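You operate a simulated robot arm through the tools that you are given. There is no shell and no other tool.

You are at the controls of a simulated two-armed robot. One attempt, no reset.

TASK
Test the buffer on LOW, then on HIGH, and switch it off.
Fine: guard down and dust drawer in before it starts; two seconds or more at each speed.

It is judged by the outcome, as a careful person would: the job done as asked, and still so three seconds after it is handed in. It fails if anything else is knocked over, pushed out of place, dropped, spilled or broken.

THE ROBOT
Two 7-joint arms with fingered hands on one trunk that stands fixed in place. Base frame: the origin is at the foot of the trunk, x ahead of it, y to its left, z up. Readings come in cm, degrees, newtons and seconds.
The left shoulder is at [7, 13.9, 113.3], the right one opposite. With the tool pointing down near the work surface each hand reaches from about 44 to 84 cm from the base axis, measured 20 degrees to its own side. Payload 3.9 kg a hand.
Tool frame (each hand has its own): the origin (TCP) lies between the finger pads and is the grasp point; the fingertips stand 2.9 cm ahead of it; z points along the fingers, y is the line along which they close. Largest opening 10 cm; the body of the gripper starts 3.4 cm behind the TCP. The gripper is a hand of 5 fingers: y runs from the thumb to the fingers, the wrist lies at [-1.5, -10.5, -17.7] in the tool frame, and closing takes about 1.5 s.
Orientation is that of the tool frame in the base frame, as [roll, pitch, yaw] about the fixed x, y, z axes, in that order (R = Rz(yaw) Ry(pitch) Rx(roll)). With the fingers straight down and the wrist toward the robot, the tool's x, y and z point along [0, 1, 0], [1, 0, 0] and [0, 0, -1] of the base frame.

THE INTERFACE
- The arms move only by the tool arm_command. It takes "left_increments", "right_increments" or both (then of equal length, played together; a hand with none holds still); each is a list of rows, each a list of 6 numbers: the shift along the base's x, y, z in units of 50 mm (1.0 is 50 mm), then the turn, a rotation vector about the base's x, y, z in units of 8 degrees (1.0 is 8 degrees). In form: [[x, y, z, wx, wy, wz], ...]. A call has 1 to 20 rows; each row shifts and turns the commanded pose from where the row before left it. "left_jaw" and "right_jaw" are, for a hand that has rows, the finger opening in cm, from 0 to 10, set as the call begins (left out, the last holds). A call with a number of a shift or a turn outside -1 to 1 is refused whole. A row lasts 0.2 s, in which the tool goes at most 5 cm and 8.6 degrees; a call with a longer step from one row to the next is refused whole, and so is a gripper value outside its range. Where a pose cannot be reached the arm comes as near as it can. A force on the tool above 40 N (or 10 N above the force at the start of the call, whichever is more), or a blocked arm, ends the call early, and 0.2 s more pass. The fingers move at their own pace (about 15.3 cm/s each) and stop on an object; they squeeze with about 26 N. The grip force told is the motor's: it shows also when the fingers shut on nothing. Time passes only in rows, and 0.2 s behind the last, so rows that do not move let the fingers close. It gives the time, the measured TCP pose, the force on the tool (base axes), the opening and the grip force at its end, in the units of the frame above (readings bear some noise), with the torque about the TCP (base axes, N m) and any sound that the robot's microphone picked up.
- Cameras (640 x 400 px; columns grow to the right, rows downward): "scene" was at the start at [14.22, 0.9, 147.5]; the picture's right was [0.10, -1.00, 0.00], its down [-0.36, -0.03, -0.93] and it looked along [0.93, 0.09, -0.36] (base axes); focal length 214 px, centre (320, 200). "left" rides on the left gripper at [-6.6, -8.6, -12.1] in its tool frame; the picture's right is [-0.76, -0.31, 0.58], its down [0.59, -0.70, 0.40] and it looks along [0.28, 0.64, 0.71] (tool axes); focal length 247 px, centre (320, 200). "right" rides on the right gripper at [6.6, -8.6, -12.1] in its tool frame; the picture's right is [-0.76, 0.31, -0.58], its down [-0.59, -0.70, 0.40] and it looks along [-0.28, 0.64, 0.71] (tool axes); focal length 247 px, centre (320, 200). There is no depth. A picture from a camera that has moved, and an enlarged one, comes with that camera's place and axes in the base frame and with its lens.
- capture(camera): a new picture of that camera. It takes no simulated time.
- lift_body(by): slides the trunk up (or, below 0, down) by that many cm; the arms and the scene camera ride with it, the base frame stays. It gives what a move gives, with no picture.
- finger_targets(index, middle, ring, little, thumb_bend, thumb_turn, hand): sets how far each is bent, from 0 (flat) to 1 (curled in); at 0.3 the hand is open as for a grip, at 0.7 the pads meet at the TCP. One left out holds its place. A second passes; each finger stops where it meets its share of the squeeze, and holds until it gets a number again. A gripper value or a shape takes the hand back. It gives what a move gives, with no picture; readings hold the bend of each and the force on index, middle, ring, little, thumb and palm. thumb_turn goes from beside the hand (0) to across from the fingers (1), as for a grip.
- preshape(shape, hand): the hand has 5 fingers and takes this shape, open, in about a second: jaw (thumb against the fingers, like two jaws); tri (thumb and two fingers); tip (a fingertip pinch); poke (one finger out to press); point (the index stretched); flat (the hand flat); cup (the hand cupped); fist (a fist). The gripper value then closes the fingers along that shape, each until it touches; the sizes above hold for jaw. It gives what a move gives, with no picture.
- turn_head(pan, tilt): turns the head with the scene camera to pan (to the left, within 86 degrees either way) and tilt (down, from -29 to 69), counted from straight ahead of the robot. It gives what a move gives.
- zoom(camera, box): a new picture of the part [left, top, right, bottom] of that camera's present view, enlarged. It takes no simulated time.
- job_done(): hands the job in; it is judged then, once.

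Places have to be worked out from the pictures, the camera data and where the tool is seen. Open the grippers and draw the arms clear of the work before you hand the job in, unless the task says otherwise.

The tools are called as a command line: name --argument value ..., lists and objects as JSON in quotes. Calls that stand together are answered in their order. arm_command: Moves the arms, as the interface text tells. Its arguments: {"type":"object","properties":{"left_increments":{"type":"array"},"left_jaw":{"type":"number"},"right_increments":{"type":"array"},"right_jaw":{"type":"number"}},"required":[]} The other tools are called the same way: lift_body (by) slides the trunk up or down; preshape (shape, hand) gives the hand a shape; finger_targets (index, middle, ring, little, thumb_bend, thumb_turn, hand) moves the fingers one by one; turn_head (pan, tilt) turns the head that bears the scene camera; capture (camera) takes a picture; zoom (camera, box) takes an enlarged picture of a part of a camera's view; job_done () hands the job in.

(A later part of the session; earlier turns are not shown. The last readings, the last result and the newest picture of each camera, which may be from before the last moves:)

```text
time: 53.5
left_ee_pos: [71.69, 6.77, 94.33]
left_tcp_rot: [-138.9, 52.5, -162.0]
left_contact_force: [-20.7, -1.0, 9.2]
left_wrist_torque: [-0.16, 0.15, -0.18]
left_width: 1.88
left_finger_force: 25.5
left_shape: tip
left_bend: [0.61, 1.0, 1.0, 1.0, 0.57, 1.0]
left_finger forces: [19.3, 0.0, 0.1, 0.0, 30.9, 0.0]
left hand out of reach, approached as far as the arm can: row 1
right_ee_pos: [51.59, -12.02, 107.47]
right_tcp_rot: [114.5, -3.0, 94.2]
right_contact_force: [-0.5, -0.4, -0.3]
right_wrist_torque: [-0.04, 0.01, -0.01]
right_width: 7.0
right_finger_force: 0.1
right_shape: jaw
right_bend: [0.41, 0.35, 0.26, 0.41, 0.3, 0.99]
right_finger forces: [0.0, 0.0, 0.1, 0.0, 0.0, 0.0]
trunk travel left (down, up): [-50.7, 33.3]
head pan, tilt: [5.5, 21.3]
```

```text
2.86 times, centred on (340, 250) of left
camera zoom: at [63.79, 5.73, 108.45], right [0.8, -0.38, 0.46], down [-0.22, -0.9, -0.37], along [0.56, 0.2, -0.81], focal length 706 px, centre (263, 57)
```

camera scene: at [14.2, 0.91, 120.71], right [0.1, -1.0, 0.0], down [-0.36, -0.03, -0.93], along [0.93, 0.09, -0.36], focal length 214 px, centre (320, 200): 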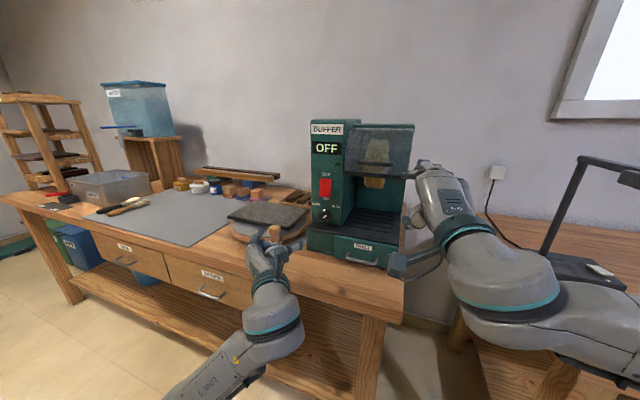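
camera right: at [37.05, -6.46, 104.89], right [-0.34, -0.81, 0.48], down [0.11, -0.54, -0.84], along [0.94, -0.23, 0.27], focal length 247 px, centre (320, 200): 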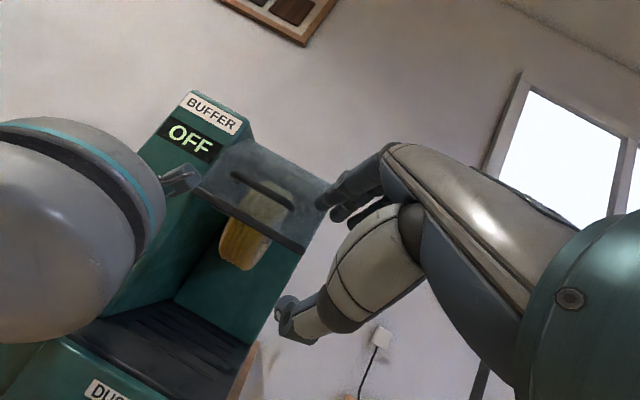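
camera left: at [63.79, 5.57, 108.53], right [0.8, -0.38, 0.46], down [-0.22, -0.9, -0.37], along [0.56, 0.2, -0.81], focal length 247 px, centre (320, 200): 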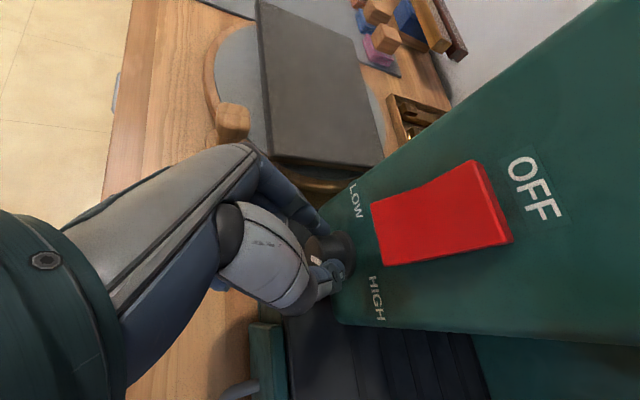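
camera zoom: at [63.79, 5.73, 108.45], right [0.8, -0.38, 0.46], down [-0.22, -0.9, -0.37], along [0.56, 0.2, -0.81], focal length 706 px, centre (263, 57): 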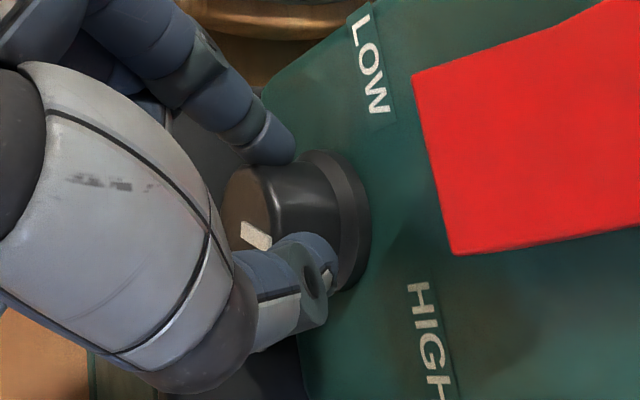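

The knob has only turned about 15°, because the grip slipped (slightly above centre) and the arm is near a joint limit this way. I'll release, back out, and roll the hand clockwise well past level so the next stroke runs through the comfortable range.

arm_command --left_increments '[[0, 0, 0, 0, 0, 0], [0, 0, 0, 0, 0, 0], [0, 0, 0, 0, 0, 0], [-0.2, 0.053, 0, 0, 0, 0], [-0.2, 0.053, 0, 0, 0, 0], [-0.2, 0.053, 0, 0, 0, 0]]' --left_jaw 6

capture --camera "left"

zoom --camera "scene" --box '[230, 120, 390, 280]'

```text
time: 54.9
left_ee_pos: [71.98, 7.96, 93.74]
left_tcp_rot: [-138.9, 52.2, -161.7]
left_contact_force: [0.3, 0.1, -0.3]
left_wrist_torque: [0.01, -0.01, 0.01]
left_width: 6.0
left_finger_force: 0.1
left_shape: tip
left_bend: [0.45, 0.98, 0.99, 0.99, 0.3, 1.0]
left_finger forces: [0.0, 0.0, 0.0, 0.0, 0.0, 0.0]
left hand out of reach, approached as far as the arm can: row 4, 5, 6
right_ee_pos: [52.26, -12.02, 107.26]
right_tcp_rot: [114.8, -2.9, 94.0]
right_contact_force: [0.2, 0.3, 0.5]
right_wrist_torque: [0.01, 0.02, 0.01]
right_width: 7.0
right_finger_force: 0.0
right_shape: jaw
right_bend: [0.41, 0.35, 0.26, 0.41, 0.3, 0.99]
right_finger forces: [0.0, 0.0, 0.0, 0.0, 0.0, 0.1]
trunk travel left (down, up): [-50.7, 33.3]
head pan, tilt: [5.5, 21.3]
```

```text
taken
camera left: at [64.18, 7.02, 107.94], right [0.81, -0.38, 0.45], down [-0.22, -0.91, -0.37], along [0.55, 0.2, -0.81], focal length 247 px, centre (320, 200)
```

left: 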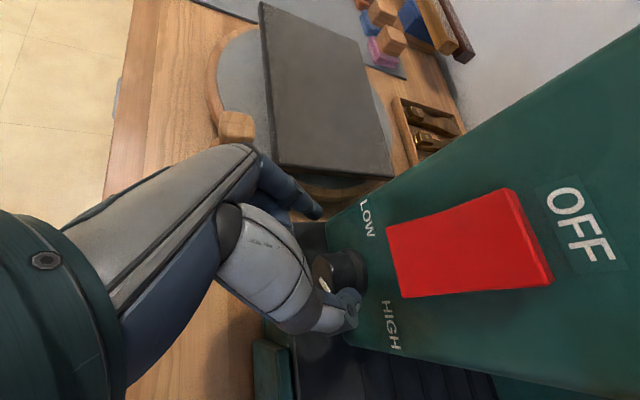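

```text
2.50 times, centred on (310, 200) of scene
camera zoom: at [14.22, 0.91, 120.7], right [0.1, -1.0, 0.0], down [-0.36, -0.04, -0.93], along [0.93, 0.09, -0.36], focal length 536 px, centre (345, 200)
```

zoom: 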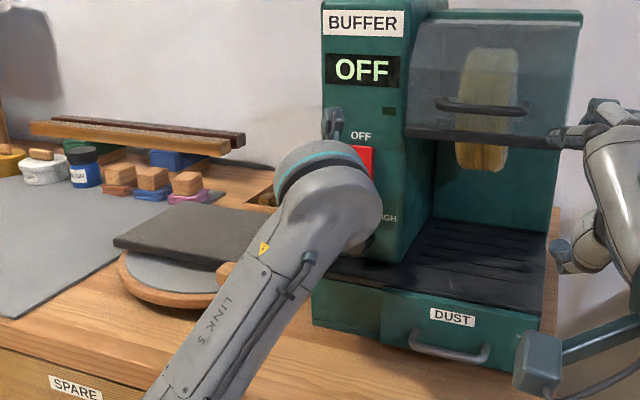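

The hand is free, but the arm couldn't retract in that rolled posture. I'll roll back clockwise while re-centring on the knob and backing off.

arm_command --left_increments '[[-0.258, -0.109, 0, 0.964, -0.267, 0], [-0.258, -0.109, 0, 0.964, -0.267, 0], [-0.258, -0.109, 0, 0.964, -0.267, 0]]'

capture --camera "left"

zoom --camera "left" --box '[270, 170, 450, 340]'

```text
time: 55.7
left_ee_pos: [68.02, 6.26, 93.96]
left_tcp_rot: [179.4, 59.4, 163.4]
left_contact_force: [-0.1, 0.4, 0.0]
left_wrist_torque: [0.0, -0.01, -0.01]
left_width: 6.0
left_finger_force: 0.1
left_shape: tip
left_bend: [0.45, 0.98, 0.99, 0.99, 0.3, 1.0]
left_finger forces: [0.0, 0.2, 0.0, 0.1, 0.1, 0.1]
right_ee_pos: [52.06, -12.05, 107.28]
right_tcp_rot: [114.8, -3.0, 94.1]
right_contact_force: [0.7, 0.7, -0.6]
right_wrist_torque: [0.0, 0.0, 0.01]
right_width: 6.98
right_finger_force: 0.1
right_shape: jaw
right_bend: [0.41, 0.35, 0.26, 0.41, 0.3, 0.99]
right_finger forces: [0.1, 0.0, 0.1, 0.0, 0.0, 0.0]
trunk travel left (down, up): [-50.7, 33.3]
head pan, tilt: [5.5, 21.3]
```

```text
taken
camera left: at [58.84, -0.14, 105.68], right [0.76, -0.54, 0.36], down [-0.15, -0.68, -0.71], along [0.63, 0.49, -0.6], focal length 247 px, centre (320, 200)
```

left: 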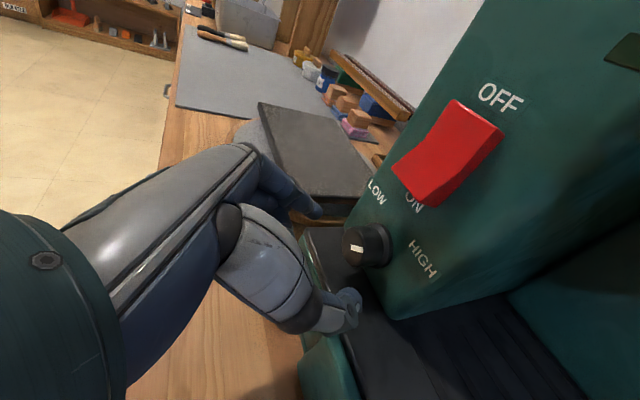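

```text
2.35 times, centred on (360, 255) of left
camera zoom: at [58.84, -0.14, 105.68], right [0.76, -0.54, 0.36], down [-0.15, -0.68, -0.71], along [0.63, 0.49, -0.6], focal length 581 px, centre (226, 71)
```

zoom: 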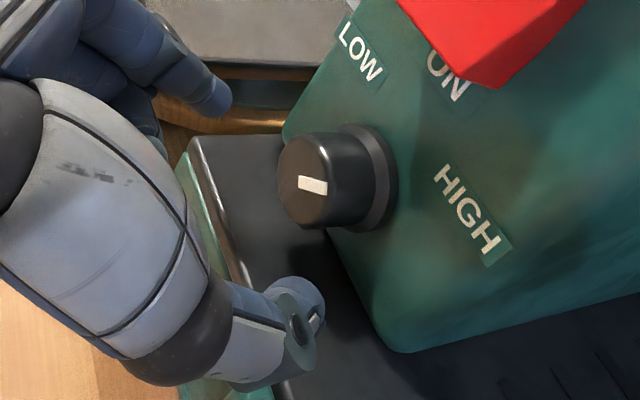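

The pointer has moved only about 10° off HIGH. I'll roll the hand 32° clockwise here, clear of the knob, with a 5 cm opening, to see if the arm can hold that start position for a longer stroke.

arm_command --left_increments '[[-0.011, -0.039, -0.02, 0.964, -0.267, 0], [-0.011, -0.039, -0.02, 0.964, -0.267, 0], [-0.011, -0.039, -0.02, 0.964, -0.267, 0], [-0.011, -0.039, -0.02, 0.964, -0.267, 0]]' --left_jaw 5

capture --camera "left"

zoom --camera "scene" --box '[230, 120, 390, 280]'

```text
time: 56.7
left_ee_pos: [67.87, 5.48, 93.5]
left_tcp_rot: [129.2, 46.4, 122.1]
left_contact_force: [0.3, 0.1, -0.9]
left_wrist_torque: [0.02, -0.02, 0.0]
left_width: 5.03
left_finger_force: 0.0
left_shape: tip
left_bend: [0.45, 0.98, 0.99, 0.99, 0.35, 1.0]
left_finger forces: [0.0, 0.0, 0.0, 0.1, 0.0, 0.0]
right_ee_pos: [52.12, -12.1, 107.31]
right_tcp_rot: [114.8, -3.0, 94.1]
right_contact_force: [-0.1, 0.3, 0.0]
right_wrist_torque: [0.0, -0.03, -0.01]
right_width: 6.98
right_finger_force: 0.2
right_shape: jaw
right_bend: [0.41, 0.35, 0.26, 0.41, 0.3, 0.99]
right_finger forces: [0.0, 0.0, 0.0, 0.1, 0.0, 0.0]
trunk travel left (down, up): [-50.7, 33.3]
head pan, tilt: [5.5, 21.3]
```

```text
taken
camera left: at [57.43, -5.6, 98.93], right [0.72, -0.68, 0.13], down [-0.02, -0.22, -0.98], along [0.69, 0.7, -0.17], focal length 247 px, centre (320, 200)
```

left: 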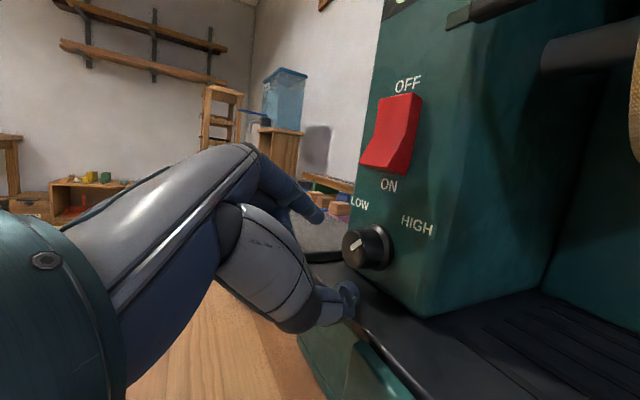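

```text
2.50 times, centred on (310, 200) of scene
camera zoom: at [14.22, 0.9, 120.7], right [0.1, -1.0, 0.0], down [-0.36, -0.03, -0.93], along [0.93, 0.09, -0.36], focal length 536 px, centre (345, 200)
```

zoom: 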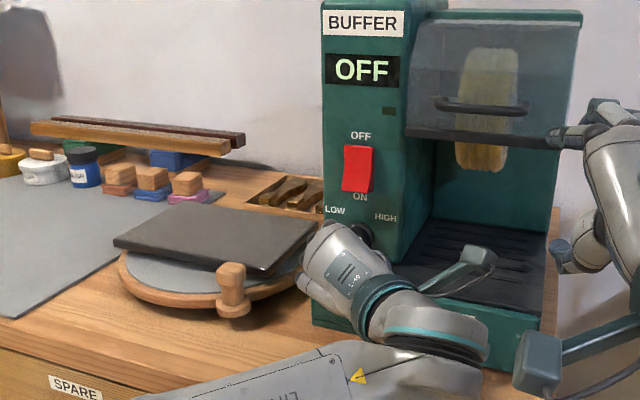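

The arm holds this roll comfortably, and the hand and its camera mount are clear. I'll zoom in to check alignment with the knob.

zoom --camera "left" --box '[270, 170, 450, 340]'

zoom --camera "right" --box '[0, 180, 240, 380]'

```text
2.35 times, centred on (360, 255) of left
camera zoom: at [57.43, -5.6, 98.93], right [0.72, -0.68, 0.13], down [-0.02, -0.22, -0.98], along [0.69, 0.7, -0.17], focal length 581 px, centre (226, 71)
```

zoom: 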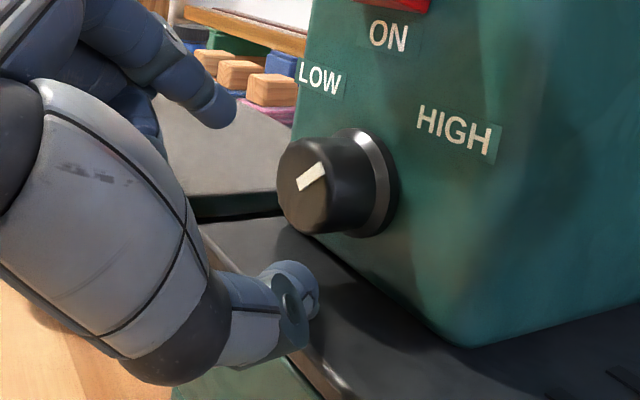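

```text
2.00 times, centred on (120, 280) of right
camera zoom: at [37.03, -6.45, 104.9], right [-0.34, -0.81, 0.48], down [0.11, -0.54, -0.84], along [0.94, -0.23, 0.27], focal length 494 px, centre (720, 40)
```

zoom: 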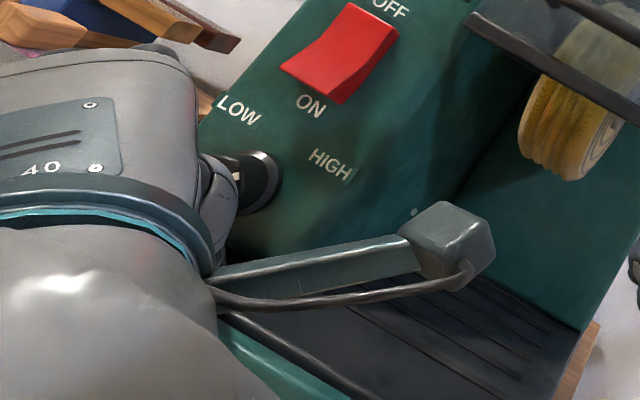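

The knob axis now works out to z≈92.3, so my last grip was about 0.6 cm too high. I'll advance 3.1 cm with the corrected centring and close on it.

arm_command --left_increments '[[0.156, -0.018, 0.01, 0, 0, 0], [0.156, -0.018, 0.01, 0, 0, 0], [0.156, -0.018, 0.01, 0, 0, 0], [0.156, -0.018, 0.01, 0, 0, 0]]'

zoom --camera "left" --box '[270, 170, 450, 340]'

arm_command --left_increments '[[0, 0, 0, 0, 0, 0], [0, 0, 0, 0, 0, 0], [0, 0, 0, 0, 0, 0], [0, 0, 0, 0, 0, 0], [0, 0, 0, 0, 0, 0]]' --left_jaw 1.5

zoom --camera "left" --box '[270, 170, 450, 340]'

```text
time: 57.7
left_ee_pos: [71.12, 5.27, 93.68]
left_tcp_rot: [129.2, 46.6, 122.1]
left_contact_force: [0.0, -0.1, 0.2]
left_wrist_torque: [0.02, -0.01, 0.0]
left_width: 5.03
left_finger_force: 0.1
left_shape: tip
left_bend: [0.45, 0.98, 0.99, 0.99, 0.35, 1.0]
left_finger forces: [0.0, 0.0, 0.0, 0.0, 0.0, 0.0]
right_ee_pos: [52.05, -12.16, 107.3]
right_tcp_rot: [114.9, -3.0, 94.1]
right_contact_force: [-0.4, -0.1, -0.3]
right_wrist_torque: [0.02, 0.0, -0.03]
right_width: 6.98
right_finger_force: 0.1
right_shape: jaw
right_bend: [0.41, 0.35, 0.26, 0.41, 0.3, 0.99]
right_finger forces: [0.0, 0.1, 0.0, 0.1, 0.0, 0.0]
trunk travel left (down, up): [-50.7, 33.3]
head pan, tilt: [5.5, 21.3]
```

```text
2.35 times, centred on (360, 255) of left
camera zoom: at [60.62, -5.9, 99.21], right [0.72, -0.68, 0.14], down [-0.02, -0.22, -0.98], along [0.69, 0.7, -0.17], focal length 581 px, centre (226, 71)
```

zoom: 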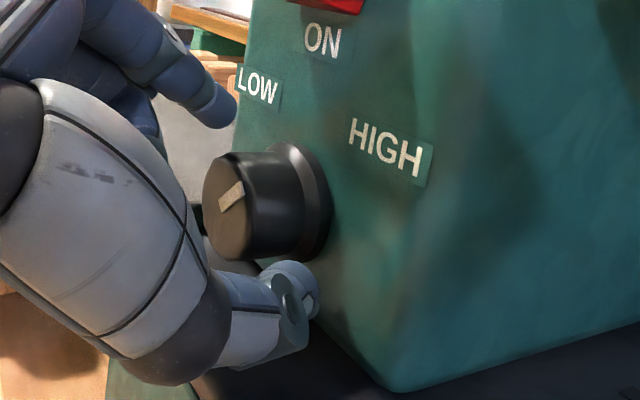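

```text
time: 58.9
left_ee_pos: [71.06, 5.17, 93.83]
left_tcp_rot: [129.1, 46.6, 122.0]
left_contact_force: [-1.2, -3.2, 0.4]
left_wrist_torque: [-0.03, -0.02, -0.06]
left_width: 2.43
left_finger_force: 26.0
left_shape: tip
left_bend: [0.61, 1.0, 1.0, 1.0, 0.5, 1.0]
left_finger forces: [20.8, 0.0, 0.0, 0.0, 24.2, 0.0]
right_ee_pos: [52.02, -12.2, 107.23]
right_tcp_rot: [114.8, -3.0, 94.1]
right_contact_force: [0.2, 0.5, 0.2]
right_wrist_torque: [0.01, -0.01, 0.02]
right_width: 6.97
right_finger_force: 0.1
right_shape: jaw
right_bend: [0.41, 0.35, 0.26, 0.41, 0.3, 0.99]
right_finger forces: [0.0, 0.0, 0.0, 0.1, 0.0, 0.1]
trunk travel left (down, up): [-50.7, 33.3]
head pan, tilt: [5.5, 21.3]
```

```text
2.35 times, centred on (360, 255) of left
camera zoom: at [60.56, -5.97, 99.23], right [0.72, -0.68, 0.14], down [-0.02, -0.22, -0.98], along [0.69, 0.7, -0.17], focal length 581 px, centre (226, 71)
```

zoom: 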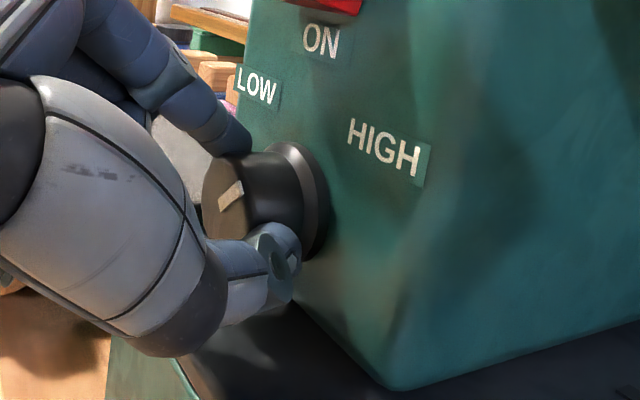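

The pinch is now even (21 N and 24 N) and centred. I'll turn 40° counterclockwise about the knob's axis.

arm_command --left_increments '[[0.0116, 0.0418, 0.0096, -0.964, 0.267, 0], [0.0119, 0.0428, 0.0034, -0.964, 0.267, 0], [0.0119, 0.0428, -0.0028, -0.964, 0.267, 0], [0.0116, 0.042, -0.009, -0.964, 0.267, 0], [0.0112, 0.0403, -0.015, -0.964, 0.267, 0]]'

zoom --camera "left" --box '[270, 170, 450, 340]'

zoom --camera "scene" --box '[230, 120, 390, 280]'

```text
time: 60.1
left_ee_pos: [71.43, 6.34, 93.91]
left_tcp_rot: [-164.7, 58.6, 177.1]
left_contact_force: [0.5, 0.7, 7.1]
left_wrist_torque: [-0.07, -0.13, -0.03]
left_width: 2.49
left_finger_force: 26.1
left_shape: tip
left_bend: [0.6, 1.0, 1.0, 1.0, 0.5, 1.0]
left_finger forces: [24.3, 0.0, 0.0, 0.1, 25.0, 0.1]
right_ee_pos: [52.11, -12.14, 107.43]
right_tcp_rot: [114.8, -3.0, 94.2]
right_contact_force: [-0.3, 0.5, 0.3]
right_wrist_torque: [0.0, 0.02, -0.04]
right_width: 6.99
right_finger_force: 0.1
right_shape: jaw
right_bend: [0.41, 0.35, 0.26, 0.41, 0.3, 0.99]
right_finger forces: [0.0, 0.0, 0.1, 0.1, 0.1, 0.1]
trunk travel left (down, up): [-50.7, 33.3]
head pan, tilt: [5.5, 21.3]
```

```text
2.35 times, centred on (360, 255) of left
camera zoom: at [62.57, 1.62, 106.61], right [0.78, -0.49, 0.4], down [-0.18, -0.78, -0.61], along [0.61, 0.4, -0.69], focal length 581 px, centre (226, 71)
```

zoom: 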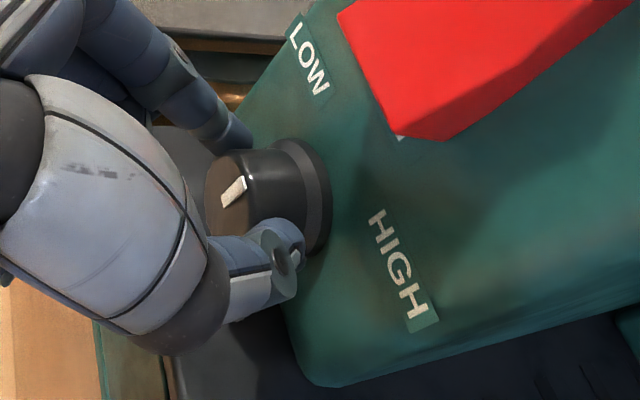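

```text
2.50 times, centred on (310, 200) of scene
camera zoom: at [14.1, 0.92, 120.72], right [0.1, -1.0, 0.0], down [-0.36, -0.04, -0.93], along [0.93, 0.09, -0.36], focal length 536 px, centre (345, 200)
```

zoom: 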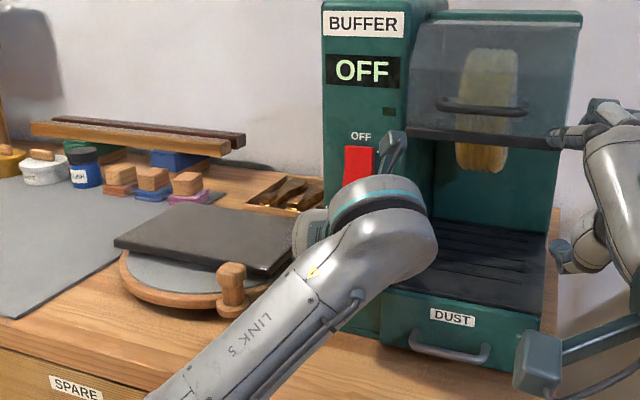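

The knob turned fully with the hand: the pointer is now about 11° right of vertical. I'll continue another 16° in this stroke.

arm_command --left_increments '[[0.0106, 0.038, -0.0206, -0.964, 0.267, 0], [0.0096, 0.0347, -0.0258, -0.964, 0.267, 0]]'

zoom --camera "left" --box '[270, 170, 450, 340]'

```text
time: 60.7
left_ee_pos: [71.76, 6.76, 93.67]
left_tcp_rot: [-138.6, 52.5, -161.4]
left_contact_force: [-23.5, 4.6, 7.8]
left_wrist_torque: [-0.09, 0.16, -0.13]
left_width: 2.53
left_finger_force: 25.9
left_shape: tip
left_bend: [0.6, 1.0, 1.0, 1.0, 0.49, 1.0]
left_finger forces: [25.8, 0.1, 0.0, 0.1, 31.0, 0.1]
left hand out of reach, approached as far as the arm can: row 2
right_ee_pos: [51.79, -12.02, 107.47]
right_tcp_rot: [114.6, -3.0, 94.2]
right_contact_force: [-0.7, 0.2, -0.1]
right_wrist_torque: [-0.04, 0.0, 0.0]
right_width: 7.01
right_finger_force: 0.0
right_shape: jaw
right_bend: [0.41, 0.35, 0.26, 0.41, 0.3, 0.99]
right_finger forces: [0.0, 0.1, 0.0, 0.1, 0.0, 0.0]
trunk travel left (down, up): [-50.7, 33.3]
head pan, tilt: [5.5, 21.3]
```

```text
2.35 times, centred on (360, 255) of left
camera zoom: at [63.9, 5.7, 107.91], right [0.8, -0.38, 0.46], down [-0.22, -0.91, -0.37], along [0.55, 0.2, -0.81], focal length 581 px, centre (226, 71)
```

zoom: 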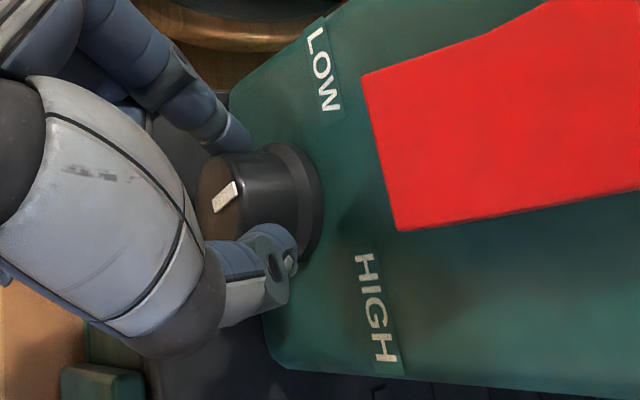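

The knob is now a little left of vertical. I'll release and, while backing out, roll the hand back clockwise for a second stroke.

arm_command --left_increments '[[0, 0, 0, 0, 0, 0], [0, 0, 0, 0, 0, 0], [0, 0, 0, 0, 0, 0], [-0.15, -0.05, 0, 0.964, -0.267, 0], [-0.15, -0.05, 0, 0.964, -0.267, 0], [-0.15, -0.037, -0.005, 0.964, -0.267, 0], [-0.111, -0.037, -0.005, 0.964, -0.267, 0], [-0.111, -0.037, -0.005, 0.964, -0.267, 0], [-0.08, -0.03, -0.005, 0.964, -0.267, 0], [-0.05, -0.03, -0.005, 0.964, -0.267, 0]]' --left_jaw 5

zoom --camera "left" --box '[270, 170, 450, 340]'

zoom --camera "scene" --box '[230, 120, 390, 280]'

```text
time: 62.9
left_ee_pos: [68.01, 5.47, 93.24]
left_tcp_rot: [129.1, 46.4, 122.1]
left_contact_force: [-0.6, -0.5, 0.1]
left_wrist_torque: [0.01, -0.04, 0.01]
left_width: 4.98
left_finger_force: 0.1
left_shape: tip
left_bend: [0.45, 0.98, 0.99, 0.99, 0.35, 1.0]
left_finger forces: [0.0, 0.1, 0.0, 0.0, 0.0, 0.0]
right_ee_pos: [52.12, -12.03, 107.22]
right_tcp_rot: [114.9, -3.0, 94.1]
right_contact_force: [-0.8, 0.2, -0.2]
right_wrist_torque: [0.01, -0.02, -0.03]
right_width: 6.96
right_finger_force: 0.0
right_shape: jaw
right_bend: [0.41, 0.35, 0.26, 0.41, 0.3, 0.99]
right_finger forces: [0.1, 0.0, 0.0, 0.0, 0.0, 0.0]
trunk travel left (down, up): [-50.7, 33.3]
head pan, tilt: [5.5, 21.3]
```

```text
2.35 times, centred on (360, 255) of left
camera zoom: at [57.46, -5.8, 98.67], right [0.72, -0.68, 0.13], down [-0.02, -0.22, -0.98], along [0.69, 0.7, -0.17], focal length 581 px, centre (226, 71)
```

zoom: 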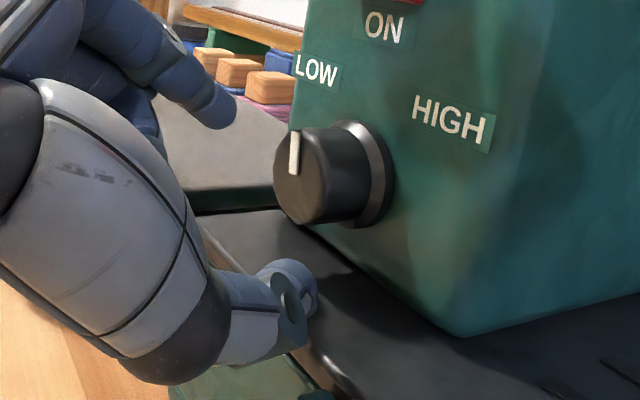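

```text
2.50 times, centred on (310, 200) of scene
camera zoom: at [14.22, 0.9, 120.7], right [0.1, -1.0, 0.0], down [-0.36, -0.03, -0.93], along [0.93, 0.09, -0.36], focal length 536 px, centre (345, 200)
```

zoom: 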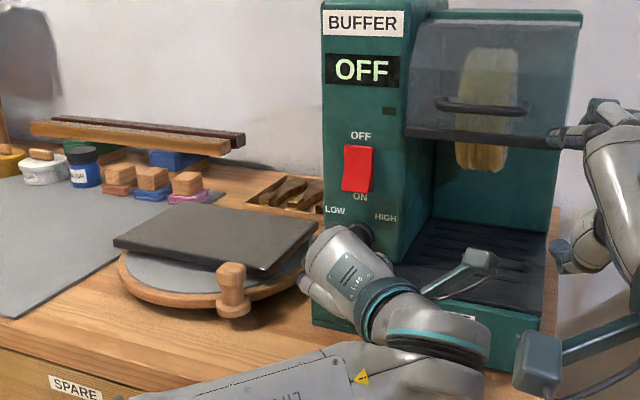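

The pointer is now about straight up, halfway there. I'll re-grip the same way and do the second stroke.

arm_command --left_increments '[[0.152, -0.017, 0.023, 0, 0, 0], [0.152, -0.017, 0.023, 0, 0, 0], [0.152, -0.017, 0.023, 0, 0, 0], [0.152, -0.017, 0.023, 0, 0, 0]]'

arm_command --left_increments '[[0, 0, 0, 0, 0, 0], [0, 0, 0, 0, 0, 0], [0, 0, 0, 0, 0, 0], [0, 0, 0, 0, 0, 0], [0, 0, 0, 0, 0, 0]]' --left_jaw 1.5

zoom --camera "left" --box '[270, 170, 450, 340]'

```text
time: 63.9
left_ee_pos: [70.94, 4.99, 93.75]
left_tcp_rot: [129.4, 46.6, 122.3]
left_contact_force: [-0.5, 0.9, -0.8]
left_wrist_torque: [0.0, -0.05, 0.01]
left_width: 4.96
left_finger_force: 0.2
left_shape: tip
left_bend: [0.45, 0.98, 0.99, 0.99, 0.35, 1.0]
left_finger forces: [0.0, 0.0, 0.0, 0.0, 0.0, 0.0]
right_ee_pos: [52.01, -12.14, 107.35]
right_tcp_rot: [114.7, -3.0, 94.2]
right_contact_force: [0.0, 0.3, 0.0]
right_wrist_torque: [0.02, -0.05, 0.01]
right_width: 6.98
right_finger_force: 0.1
right_shape: jaw
right_bend: [0.41, 0.35, 0.26, 0.41, 0.3, 0.99]
right_finger forces: [0.0, 0.0, 0.0, 0.0, 0.0, 0.0]
trunk travel left (down, up): [-50.7, 33.3]
head pan, tilt: [5.5, 21.3]
```

```text
time: 65.1
left_ee_pos: [70.86, 4.92, 93.89]
left_tcp_rot: [129.1, 46.6, 122.0]
left_contact_force: [-0.2, 0.3, 3.7]
left_wrist_torque: [-0.01, -0.11, -0.03]
left_width: 2.15
left_finger_force: 25.8
left_shape: tip
left_bend: [0.61, 1.0, 1.0, 1.0, 0.51, 1.0]
left_finger forces: [22.8, 0.0, 0.0, 0.1, 20.2, 0.0]
right_ee_pos: [52.05, -12.08, 107.21]
right_tcp_rot: [114.9, -3.0, 94.0]
right_contact_force: [-1.0, -0.4, 0.0]
right_wrist_torque: [-0.02, 0.01, 0.01]
right_width: 6.98
right_finger_force: 0.2
right_shape: jaw
right_bend: [0.41, 0.35, 0.26, 0.41, 0.3, 0.99]
right_finger forces: [0.0, 0.0, 0.0, 0.0, 0.0, 0.0]
trunk travel left (down, up): [-50.7, 33.3]
head pan, tilt: [5.5, 21.3]
```

```text
2.35 times, centred on (360, 255) of left
camera zoom: at [60.34, -6.23, 99.29], right [0.72, -0.68, 0.14], down [-0.02, -0.22, -0.98], along [0.69, 0.7, -0.17], focal length 581 px, centre (226, 71)
```

zoom: 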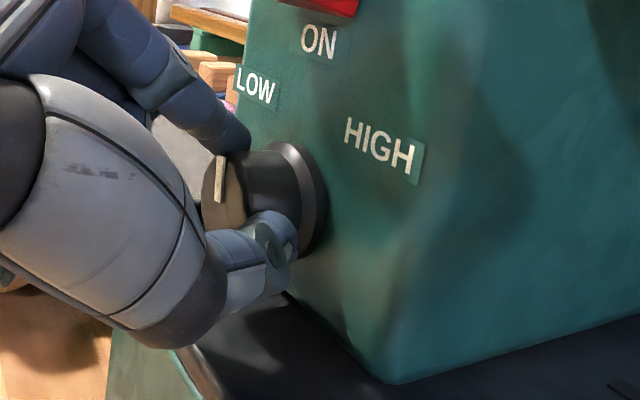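

Gripped again at 21–23 N. I'll do the second counterclockwise stroke toward LOW.

arm_command --left_increments '[[0.016, 0.065, 0.0096, -0.964, 0.267, 0], [0.016, 0.06, 0.0034, -0.964, 0.267, 0], [0.0119, 0.0428, -0.0028, -0.964, 0.267, 0], [0.0116, 0.042, -0.009, -0.964, 0.267, 0], [0.0112, 0.0403, -0.015, -0.964, 0.267, 0], [0.0106, 0.038, -0.0206, -0.964, 0.267, 0]]'

zoom --camera "left" --box '[270, 170, 450, 340]'

```text
time: 66.5
left_ee_pos: [71.3, 6.59, 93.93]
left_tcp_rot: [-150.3, 56.2, -170.6]
left_contact_force: [1.8, 3.3, 18.6]
left_wrist_torque: [0.19, -0.44, 0.27]
left_width: 1.95
left_finger_force: 26.1
left_shape: tip
left_bend: [0.62, 1.0, 1.0, 1.0, 0.56, 1.0]
left_finger forces: [34.7, 0.1, 0.0, 0.0, 22.7, 0.0]
right_ee_pos: [51.83, -12.09, 107.39]
right_tcp_rot: [114.7, -2.9, 94.0]
right_contact_force: [-0.3, 0.3, -0.2]
right_wrist_torque: [0.02, 0.02, 0.01]
right_width: 6.99
right_finger_force: 0.1
right_shape: jaw
right_bend: [0.41, 0.35, 0.26, 0.41, 0.3, 0.99]
right_finger forces: [0.1, 0.0, 0.0, 0.1, 0.0, 0.0]
trunk travel left (down, up): [-50.7, 33.3]
head pan, tilt: [5.5, 21.3]
```

```text
2.35 times, centred on (360, 255) of left
camera zoom: at [62.94, 3.63, 107.59], right [0.79, -0.43, 0.44], down [-0.19, -0.85, -0.49], along [0.58, 0.3, -0.75], focal length 581 px, centre (226, 71)
```

zoom: 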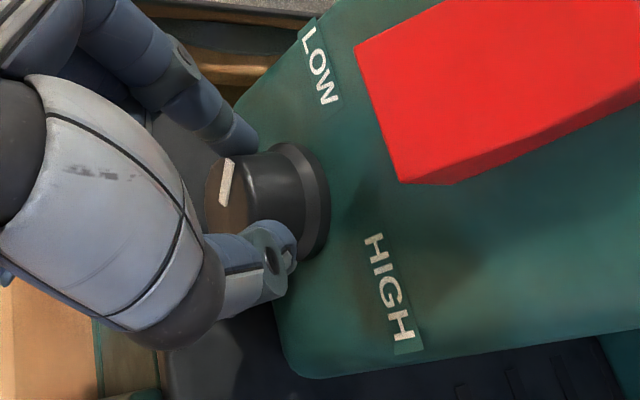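

The pointer is now about 42° left, near the LOW mark, and resistance has risen as if it reached its stop. I'll release, back out and look.

arm_command --left_increments '[[0, 0, 0, 0, 0, 0], [0, 0, 0, 0, 0, 0], [0, 0, 0, 0, 0, 0], [-0.15, -0.05, 0, 0.964, -0.267, 0], [-0.15, -0.05, 0, 0.964, -0.267, 0], [-0.15, -0.037, -0.005, 0.964, -0.267, 0], [-0.111, -0.037, -0.005, 0.964, -0.267, 0], [-0.111, -0.037, -0.005, 0.964, -0.267, 0], [-0.05, -0.03, -0.005, 0.964, -0.267, 0]]' --left_jaw 5

zoom --camera "left" --box '[270, 170, 450, 340]'

zoom --camera "scene" --box '[230, 120, 390, 280]'

```text
time: 68.5
left_ee_pos: [67.79, 5.25, 93.52]
left_tcp_rot: [129.1, 46.5, 122.1]
left_contact_force: [0.5, 0.2, 0.3]
left_wrist_torque: [-0.01, -0.01, -0.01]
left_width: 4.98
left_finger_force: 0.1
left_shape: tip
left_bend: [0.45, 0.98, 0.99, 0.99, 0.35, 1.0]
left_finger forces: [0.0, 0.1, 0.0, 0.1, 0.1, 0.0]
right_ee_pos: [52.17, -12.12, 107.33]
right_tcp_rot: [114.9, -3.0, 94.1]
right_contact_force: [-0.4, -1.1, -0.1]
right_wrist_torque: [-0.04, 0.0, 0.0]
right_width: 6.98
right_finger_force: 0.0
right_shape: jaw
right_bend: [0.41, 0.35, 0.26, 0.41, 0.3, 0.99]
right_finger forces: [0.1, 0.0, 0.0, 0.0, 0.0, 0.0]
trunk travel left (down, up): [-50.7, 33.3]
head pan, tilt: [5.5, 21.3]
```

```text
2.35 times, centred on (360, 255) of left
camera zoom: at [57.3, -5.91, 98.98], right [0.72, -0.68, 0.13], down [-0.02, -0.22, -0.98], along [0.69, 0.7, -0.17], focal length 581 px, centre (226, 71)
```

zoom: 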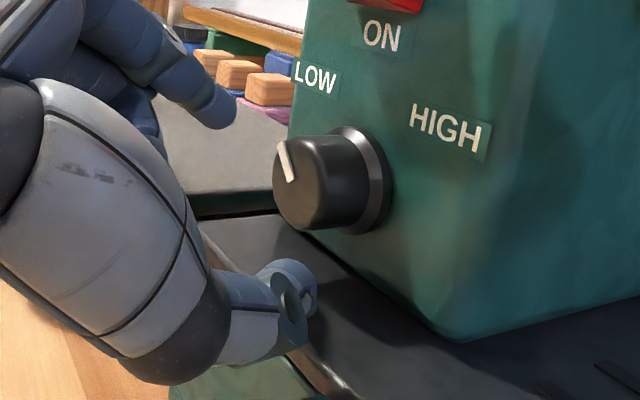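

```text
2.50 times, centred on (310, 200) of scene
camera zoom: at [14.21, 0.9, 120.7], right [0.1, -1.0, 0.0], down [-0.36, -0.03, -0.93], along [0.93, 0.09, -0.36], focal length 536 px, centre (345, 200)
```

zoom: 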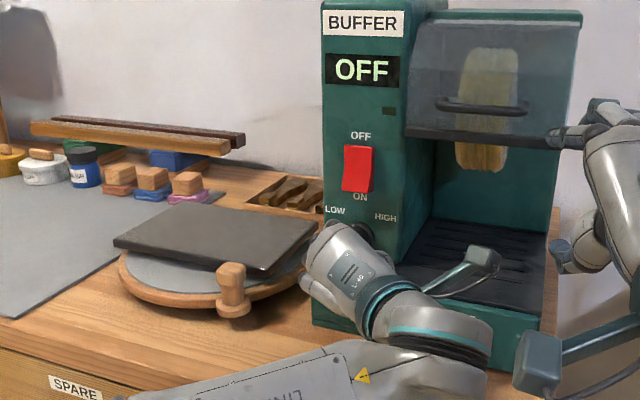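

The pointer now sits at LOW, with drawer shut, guard down and display OFF. Next I'll close thumb and index together as a blunt tip, roll a bit more clockwise to keep the hand camera clear of the guard handle, and rise in front of the lower (ON) half of the rocker.

arm_command --left_increments '[[-0.1, 0.03, 0.3, 0.964, -0.267, 0], [0, 0, 0.4, 0.964, -0.267, 0], [0, 0, 0.4, 0, 0, 0], [0, 0, 0.34, 0, 0, 0], [0, 0, 0, 0, 0, 0]]' --left_jaw 0

capture --camera "left"

zoom --camera "scene" --box '[230, 120, 390, 280]'

capture --camera "right"

```text
time: 69.7
left_ee_pos: [67.27, 5.72, 100.66]
left_tcp_rot: [115.0, 34.7, 112.8]
left_contact_force: [-0.5, -0.2, 1.5]
left_wrist_torque: [-0.03, 0.01, 0.0]
left_width: 0.02
left_finger_force: 26.3
left_shape: tip
left_bend: [0.7, 1.0, 1.0, 1.0, 0.7, 1.0]
left_finger forces: [0.1, 0.0, 0.0, 0.0, 0.0, 0.0]
right_ee_pos: [52.05, -12.11, 107.22]
right_tcp_rot: [114.9, -3.0, 94.0]
right_contact_force: [-0.3, -1.1, 0.7]
right_wrist_torque: [0.01, -0.03, -0.03]
right_width: 6.98
right_finger_force: 0.0
right_shape: jaw
right_bend: [0.41, 0.35, 0.26, 0.41, 0.3, 0.99]
right_finger forces: [0.0, 0.0, 0.0, 0.1, 0.1, 0.0]
trunk travel left (down, up): [-50.7, 33.3]
head pan, tilt: [5.5, 21.3]
```

```text
taken
camera left: at [56.45, -6.56, 102.24], right [0.72, -0.69, 0.0], down [0.05, 0.05, -1.0], along [0.69, 0.72, 0.07], focal length 247 px, centre (320, 200)
```

left: 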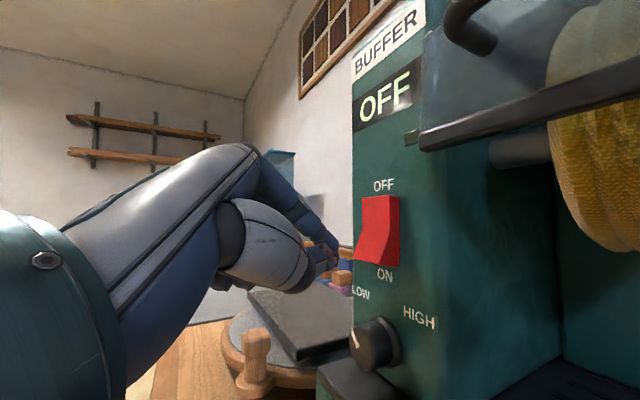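

```text
2.50 times, centred on (310, 200) of scene
camera zoom: at [14.24, 0.91, 120.7], right [0.1, -1.0, 0.0], down [-0.36, -0.04, -0.93], along [0.93, 0.09, -0.36], focal length 536 px, centre (345, 200)
```

zoom: 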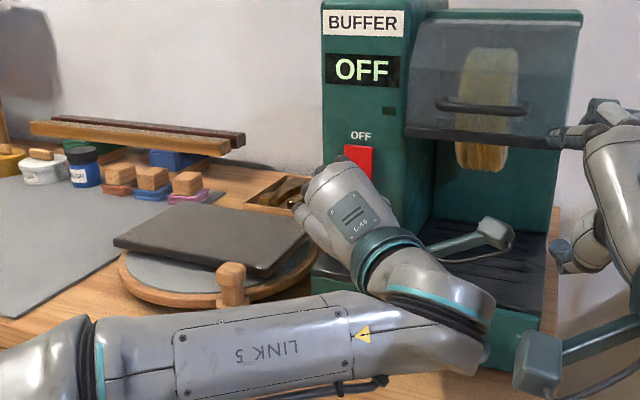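

```text
taken
camera right: at [37.05, -6.44, 104.89], right [-0.34, -0.81, 0.48], down [0.11, -0.54, -0.84], along [0.94, -0.23, 0.27], focal length 247 px, centre (320, 200)
```

right: 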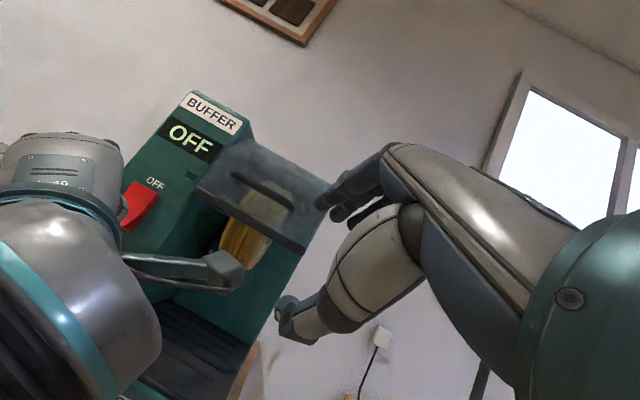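

The fingertip is in front of the rocker's protruding lower (ON) end, slightly low. I'll raise 0.4 cm and press forward in half-centimetre steps.

arm_command --left_increments '[[0, -0.03, 0.08, 0, 0, 0], [0.0964, -0.0267, 0, 0, 0, 0], [0.0964, -0.0267, 0, 0, 0, 0], [0.0964, -0.0267, 0, 0, 0, 0], [0.0964, -0.0267, 0, 0, 0, 0]]'

capture --camera "left"

```text
time: 70.9
left_ee_pos: [69.29, 4.77, 101.04]
left_tcp_rot: [114.9, 34.8, 112.7]
left_contact_force: [-0.3, 0.4, 0.0]
left_wrist_torque: [-0.03, -0.03, -0.02]
left_width: 0.0
left_finger_force: 26.2
left_shape: tip
left_bend: [0.7, 1.0, 1.0, 1.0, 0.7, 1.0]
left_finger forces: [0.0, 0.0, 0.0, 0.1, 0.0, 0.0]
right_ee_pos: [52.2, -12.1, 107.35]
right_tcp_rot: [114.8, -3.0, 94.2]
right_contact_force: [0.2, 0.0, 0.2]
right_wrist_torque: [-0.01, 0.02, 0.0]
right_width: 6.98
right_finger_force: 0.0
right_shape: jaw
right_bend: [0.41, 0.35, 0.26, 0.41, 0.3, 0.99]
right_finger forces: [0.0, 0.0, 0.0, 0.0, 0.0, 0.0]
trunk travel left (down, up): [-50.7, 33.3]
head pan, tilt: [5.5, 21.3]
```

```text
taken
camera left: at [58.5, -7.39, 102.62], right [0.72, -0.69, 0.0], down [0.05, 0.05, -1.0], along [0.69, 0.72, 0.07], focal length 247 px, centre (320, 200)
```

left: 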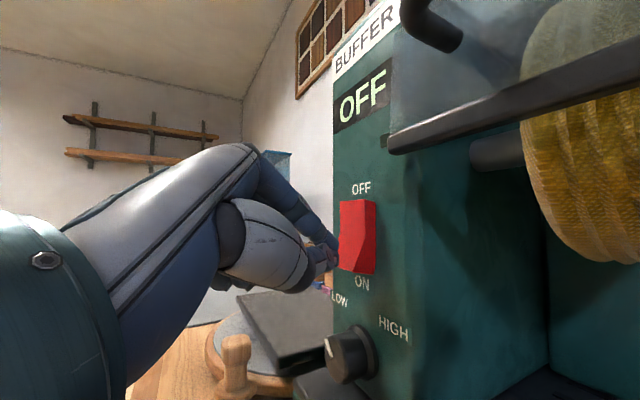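

The tip is right at the rocker's lower end, not yet loaded. I'll press on.

arm_command --left_increments '[[0.0964, -0.0267, 0, 0, 0, 0], [0.0964, -0.0267, 0, 0, 0, 0], [0.0964, -0.0267, 0, 0, 0, 0]]'

capture --camera "left"

zoom --camera "right" --box '[100, 80, 260, 240]'

```text
time: 71.7
left_ee_pos: [70.72, 4.39, 100.99]
left_tcp_rot: [114.9, 34.7, 112.8]
left_contact_force: [0.0, 0.2, 0.6]
left_wrist_torque: [0.01, 0.0, -0.03]
left_width: 0.0
left_finger_force: 26.0
left_shape: tip
left_bend: [0.7, 1.0, 1.0, 1.0, 0.7, 1.0]
left_finger forces: [0.0, 0.0, 0.0, 0.0, 0.1, 0.0]
right_ee_pos: [52.11, -12.11, 107.29]
right_tcp_rot: [114.8, -3.0, 94.1]
right_contact_force: [-0.1, -0.8, 0.7]
right_wrist_torque: [-0.01, 0.02, -0.02]
right_width: 6.96
right_finger_force: 0.0
right_shape: jaw
right_bend: [0.41, 0.35, 0.26, 0.41, 0.3, 0.99]
right_finger forces: [0.1, 0.1, 0.1, 0.0, 0.1, 0.1]
trunk travel left (down, up): [-50.7, 33.3]
head pan, tilt: [5.5, 21.3]
```

```text
taken
camera left: at [59.98, -7.77, 102.55], right [0.72, -0.69, 0.0], down [0.05, 0.05, -1.0], along [0.69, 0.72, 0.07], focal length 247 px, centre (320, 200)
```

left: 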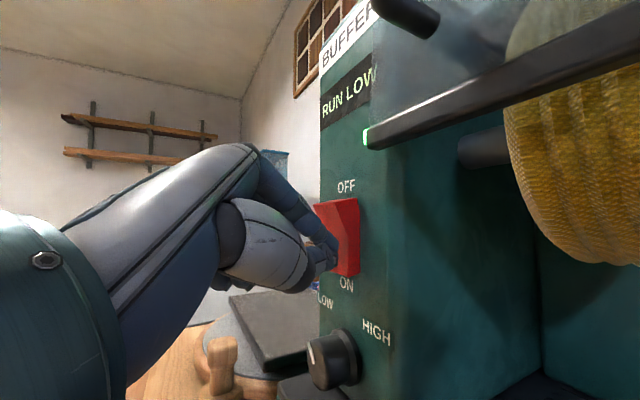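

```text
2.50 times, centred on (180, 160) of right
camera zoom: at [37.05, -6.47, 104.89], right [-0.34, -0.81, 0.48], down [0.11, -0.54, -0.84], along [0.94, -0.23, 0.27], focal length 617 px, centre (670, 300)
```

zoom: 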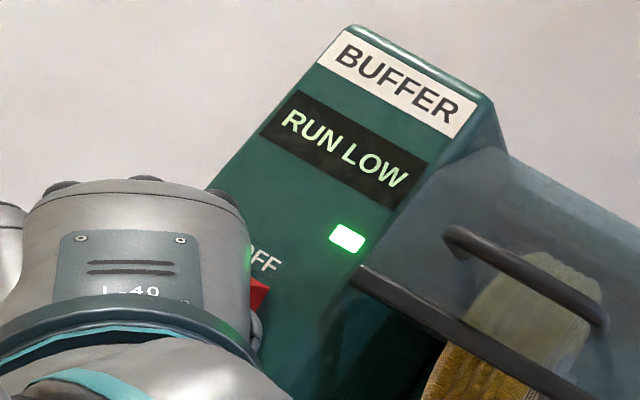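

The display reads RUN LOW and the lamp is green, so it's running at LOW since about t=71.5. I'll back the finger straight off and let it run while I return to the knob.

arm_command --left_increments '[[-0.193, 0.053, 0, 0, 0, 0], [-0.193, 0.053, 0, 0, 0, 0], [-0.193, 0.053, 0, 0, 0, 0], [0, 0, -0.3, 0, 0, 0], [0, 0, -0.4, 0, 0, 0], [0, 0, -0.4, 0, 0, 0], [0, 0, -0.36, 0, 0, 0]]'

zoom --camera "scene" --box '[230, 120, 390, 280]'

capture --camera "left"

```text
time: 73.3
left_ee_pos: [67.63, 4.99, 94.11]
left_tcp_rot: [114.9, 34.8, 112.8]
left_contact_force: [0.0, -0.5, 0.0]
left_wrist_torque: [-0.01, -0.01, -0.02]
left_width: 0.0
left_finger_force: 26.1
left_shape: tip
left_bend: [0.7, 1.0, 1.0, 1.0, 0.7, 1.0]
left_finger forces: [0.1, 0.0, 0.0, 0.1, 0.1, 0.0]
right_ee_pos: [52.17, -12.04, 107.31]
right_tcp_rot: [114.8, -3.0, 94.2]
right_contact_force: [-0.2, -0.6, -0.8]
right_wrist_torque: [0.03, 0.0, 0.01]
right_width: 6.99
right_finger_force: 0.1
right_shape: jaw
right_bend: [0.41, 0.35, 0.26, 0.41, 0.3, 0.99]
right_finger forces: [0.1, 0.1, 0.0, 0.0, 0.0, 0.0]
trunk travel left (down, up): [-50.7, 33.3]
head pan, tilt: [5.5, 21.3]
```

```text
2.50 times, centred on (310, 200) of scene
camera zoom: at [14.25, 0.92, 120.7], right [0.1, -1.0, 0.0], down [-0.36, -0.04, -0.93], along [0.93, 0.09, -0.36], focal length 536 px, centre (345, 200)
```

zoom: 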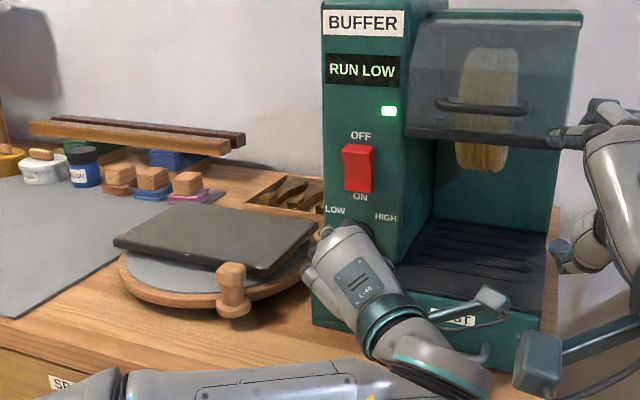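

```text
taken
camera left: at [56.85, -7.05, 95.49], right [0.72, -0.69, 0.0], down [0.05, 0.05, -1.0], along [0.69, 0.72, 0.07], focal length 247 px, centre (320, 200)
```

left: 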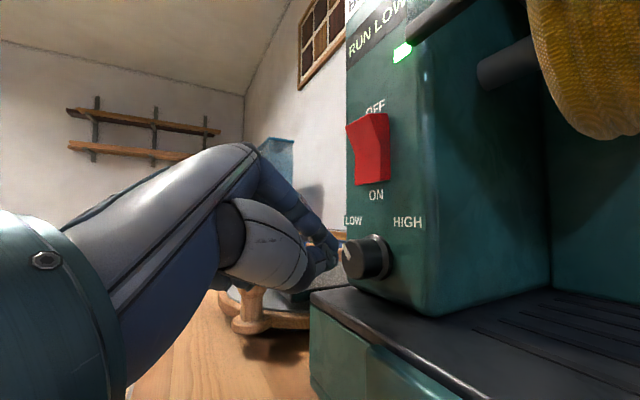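

It's holding RUN LOW. I'll open the pinch to 5 cm and roll the hand counterclockwise 56° in front of the knob, ready for the clockwise stroke toward HIGH.

arm_command --left_increments '[[-0.006, 0.063, -0.012, -0.964, 0.267, 0], [-0.006, 0.063, -0.012, -0.964, 0.267, 0], [-0.006, 0.063, -0.012, -0.964, 0.267, 0], [-0.006, 0.063, -0.012, -0.964, 0.267, 0], [-0.006, 0.063, -0.012, -0.964, 0.267, 0], [-0.006, 0.063, -0.012, -0.964, 0.267, 0], [-0.006, 0.063, -0.012, -0.964, 0.267, 0]]' --left_jaw 5

zoom --camera "left" --box '[270, 170, 450, 340]'

zoom --camera "scene" --box '[230, 120, 390, 280]'

```text
time: 74.9
left_ee_pos: [67.54, 7.33, 93.56]
left_tcp_rot: [-164.7, 58.4, 177.1]
left_contact_force: [0.4, -0.8, 0.9]
left_wrist_torque: [0.01, 0.01, 0.01]
left_width: 4.96
left_finger_force: 0.0
left_shape: tip
left_bend: [0.45, 0.98, 0.99, 1.0, 0.36, 1.0]
left_finger forces: [0.1, 0.0, 0.0, 0.0, 0.0, 0.0]
right_ee_pos: [52.09, -12.11, 107.27]
right_tcp_rot: [114.8, -3.0, 94.1]
right_contact_force: [1.4, -0.5, 0.6]
right_wrist_torque: [0.03, -0.01, -0.01]
right_width: 6.95
right_finger_force: 0.0
right_shape: jaw
right_bend: [0.41, 0.35, 0.26, 0.41, 0.3, 0.99]
right_finger forces: [0.0, 0.0, 0.1, 0.0, 0.0, 0.0]
trunk travel left (down, up): [-50.7, 33.3]
head pan, tilt: [5.5, 21.3]
```

```text
2.35 times, centred on (360, 255) of left
camera zoom: at [58.79, 2.63, 106.29], right [0.78, -0.49, 0.4], down [-0.18, -0.78, -0.61], along [0.6, 0.4, -0.69], focal length 581 px, centre (226, 71)
```

zoom: 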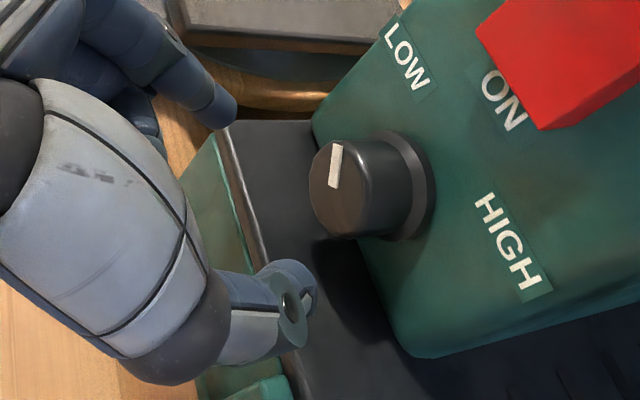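

```text
2.50 times, centred on (310, 200) of scene
camera zoom: at [14.23, 0.91, 120.7], right [0.1, -1.0, 0.0], down [-0.36, -0.03, -0.93], along [0.93, 0.09, -0.36], focal length 536 px, centre (345, 200)
```

zoom: 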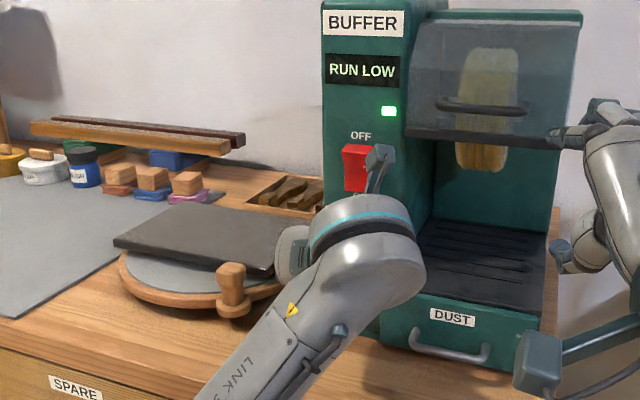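

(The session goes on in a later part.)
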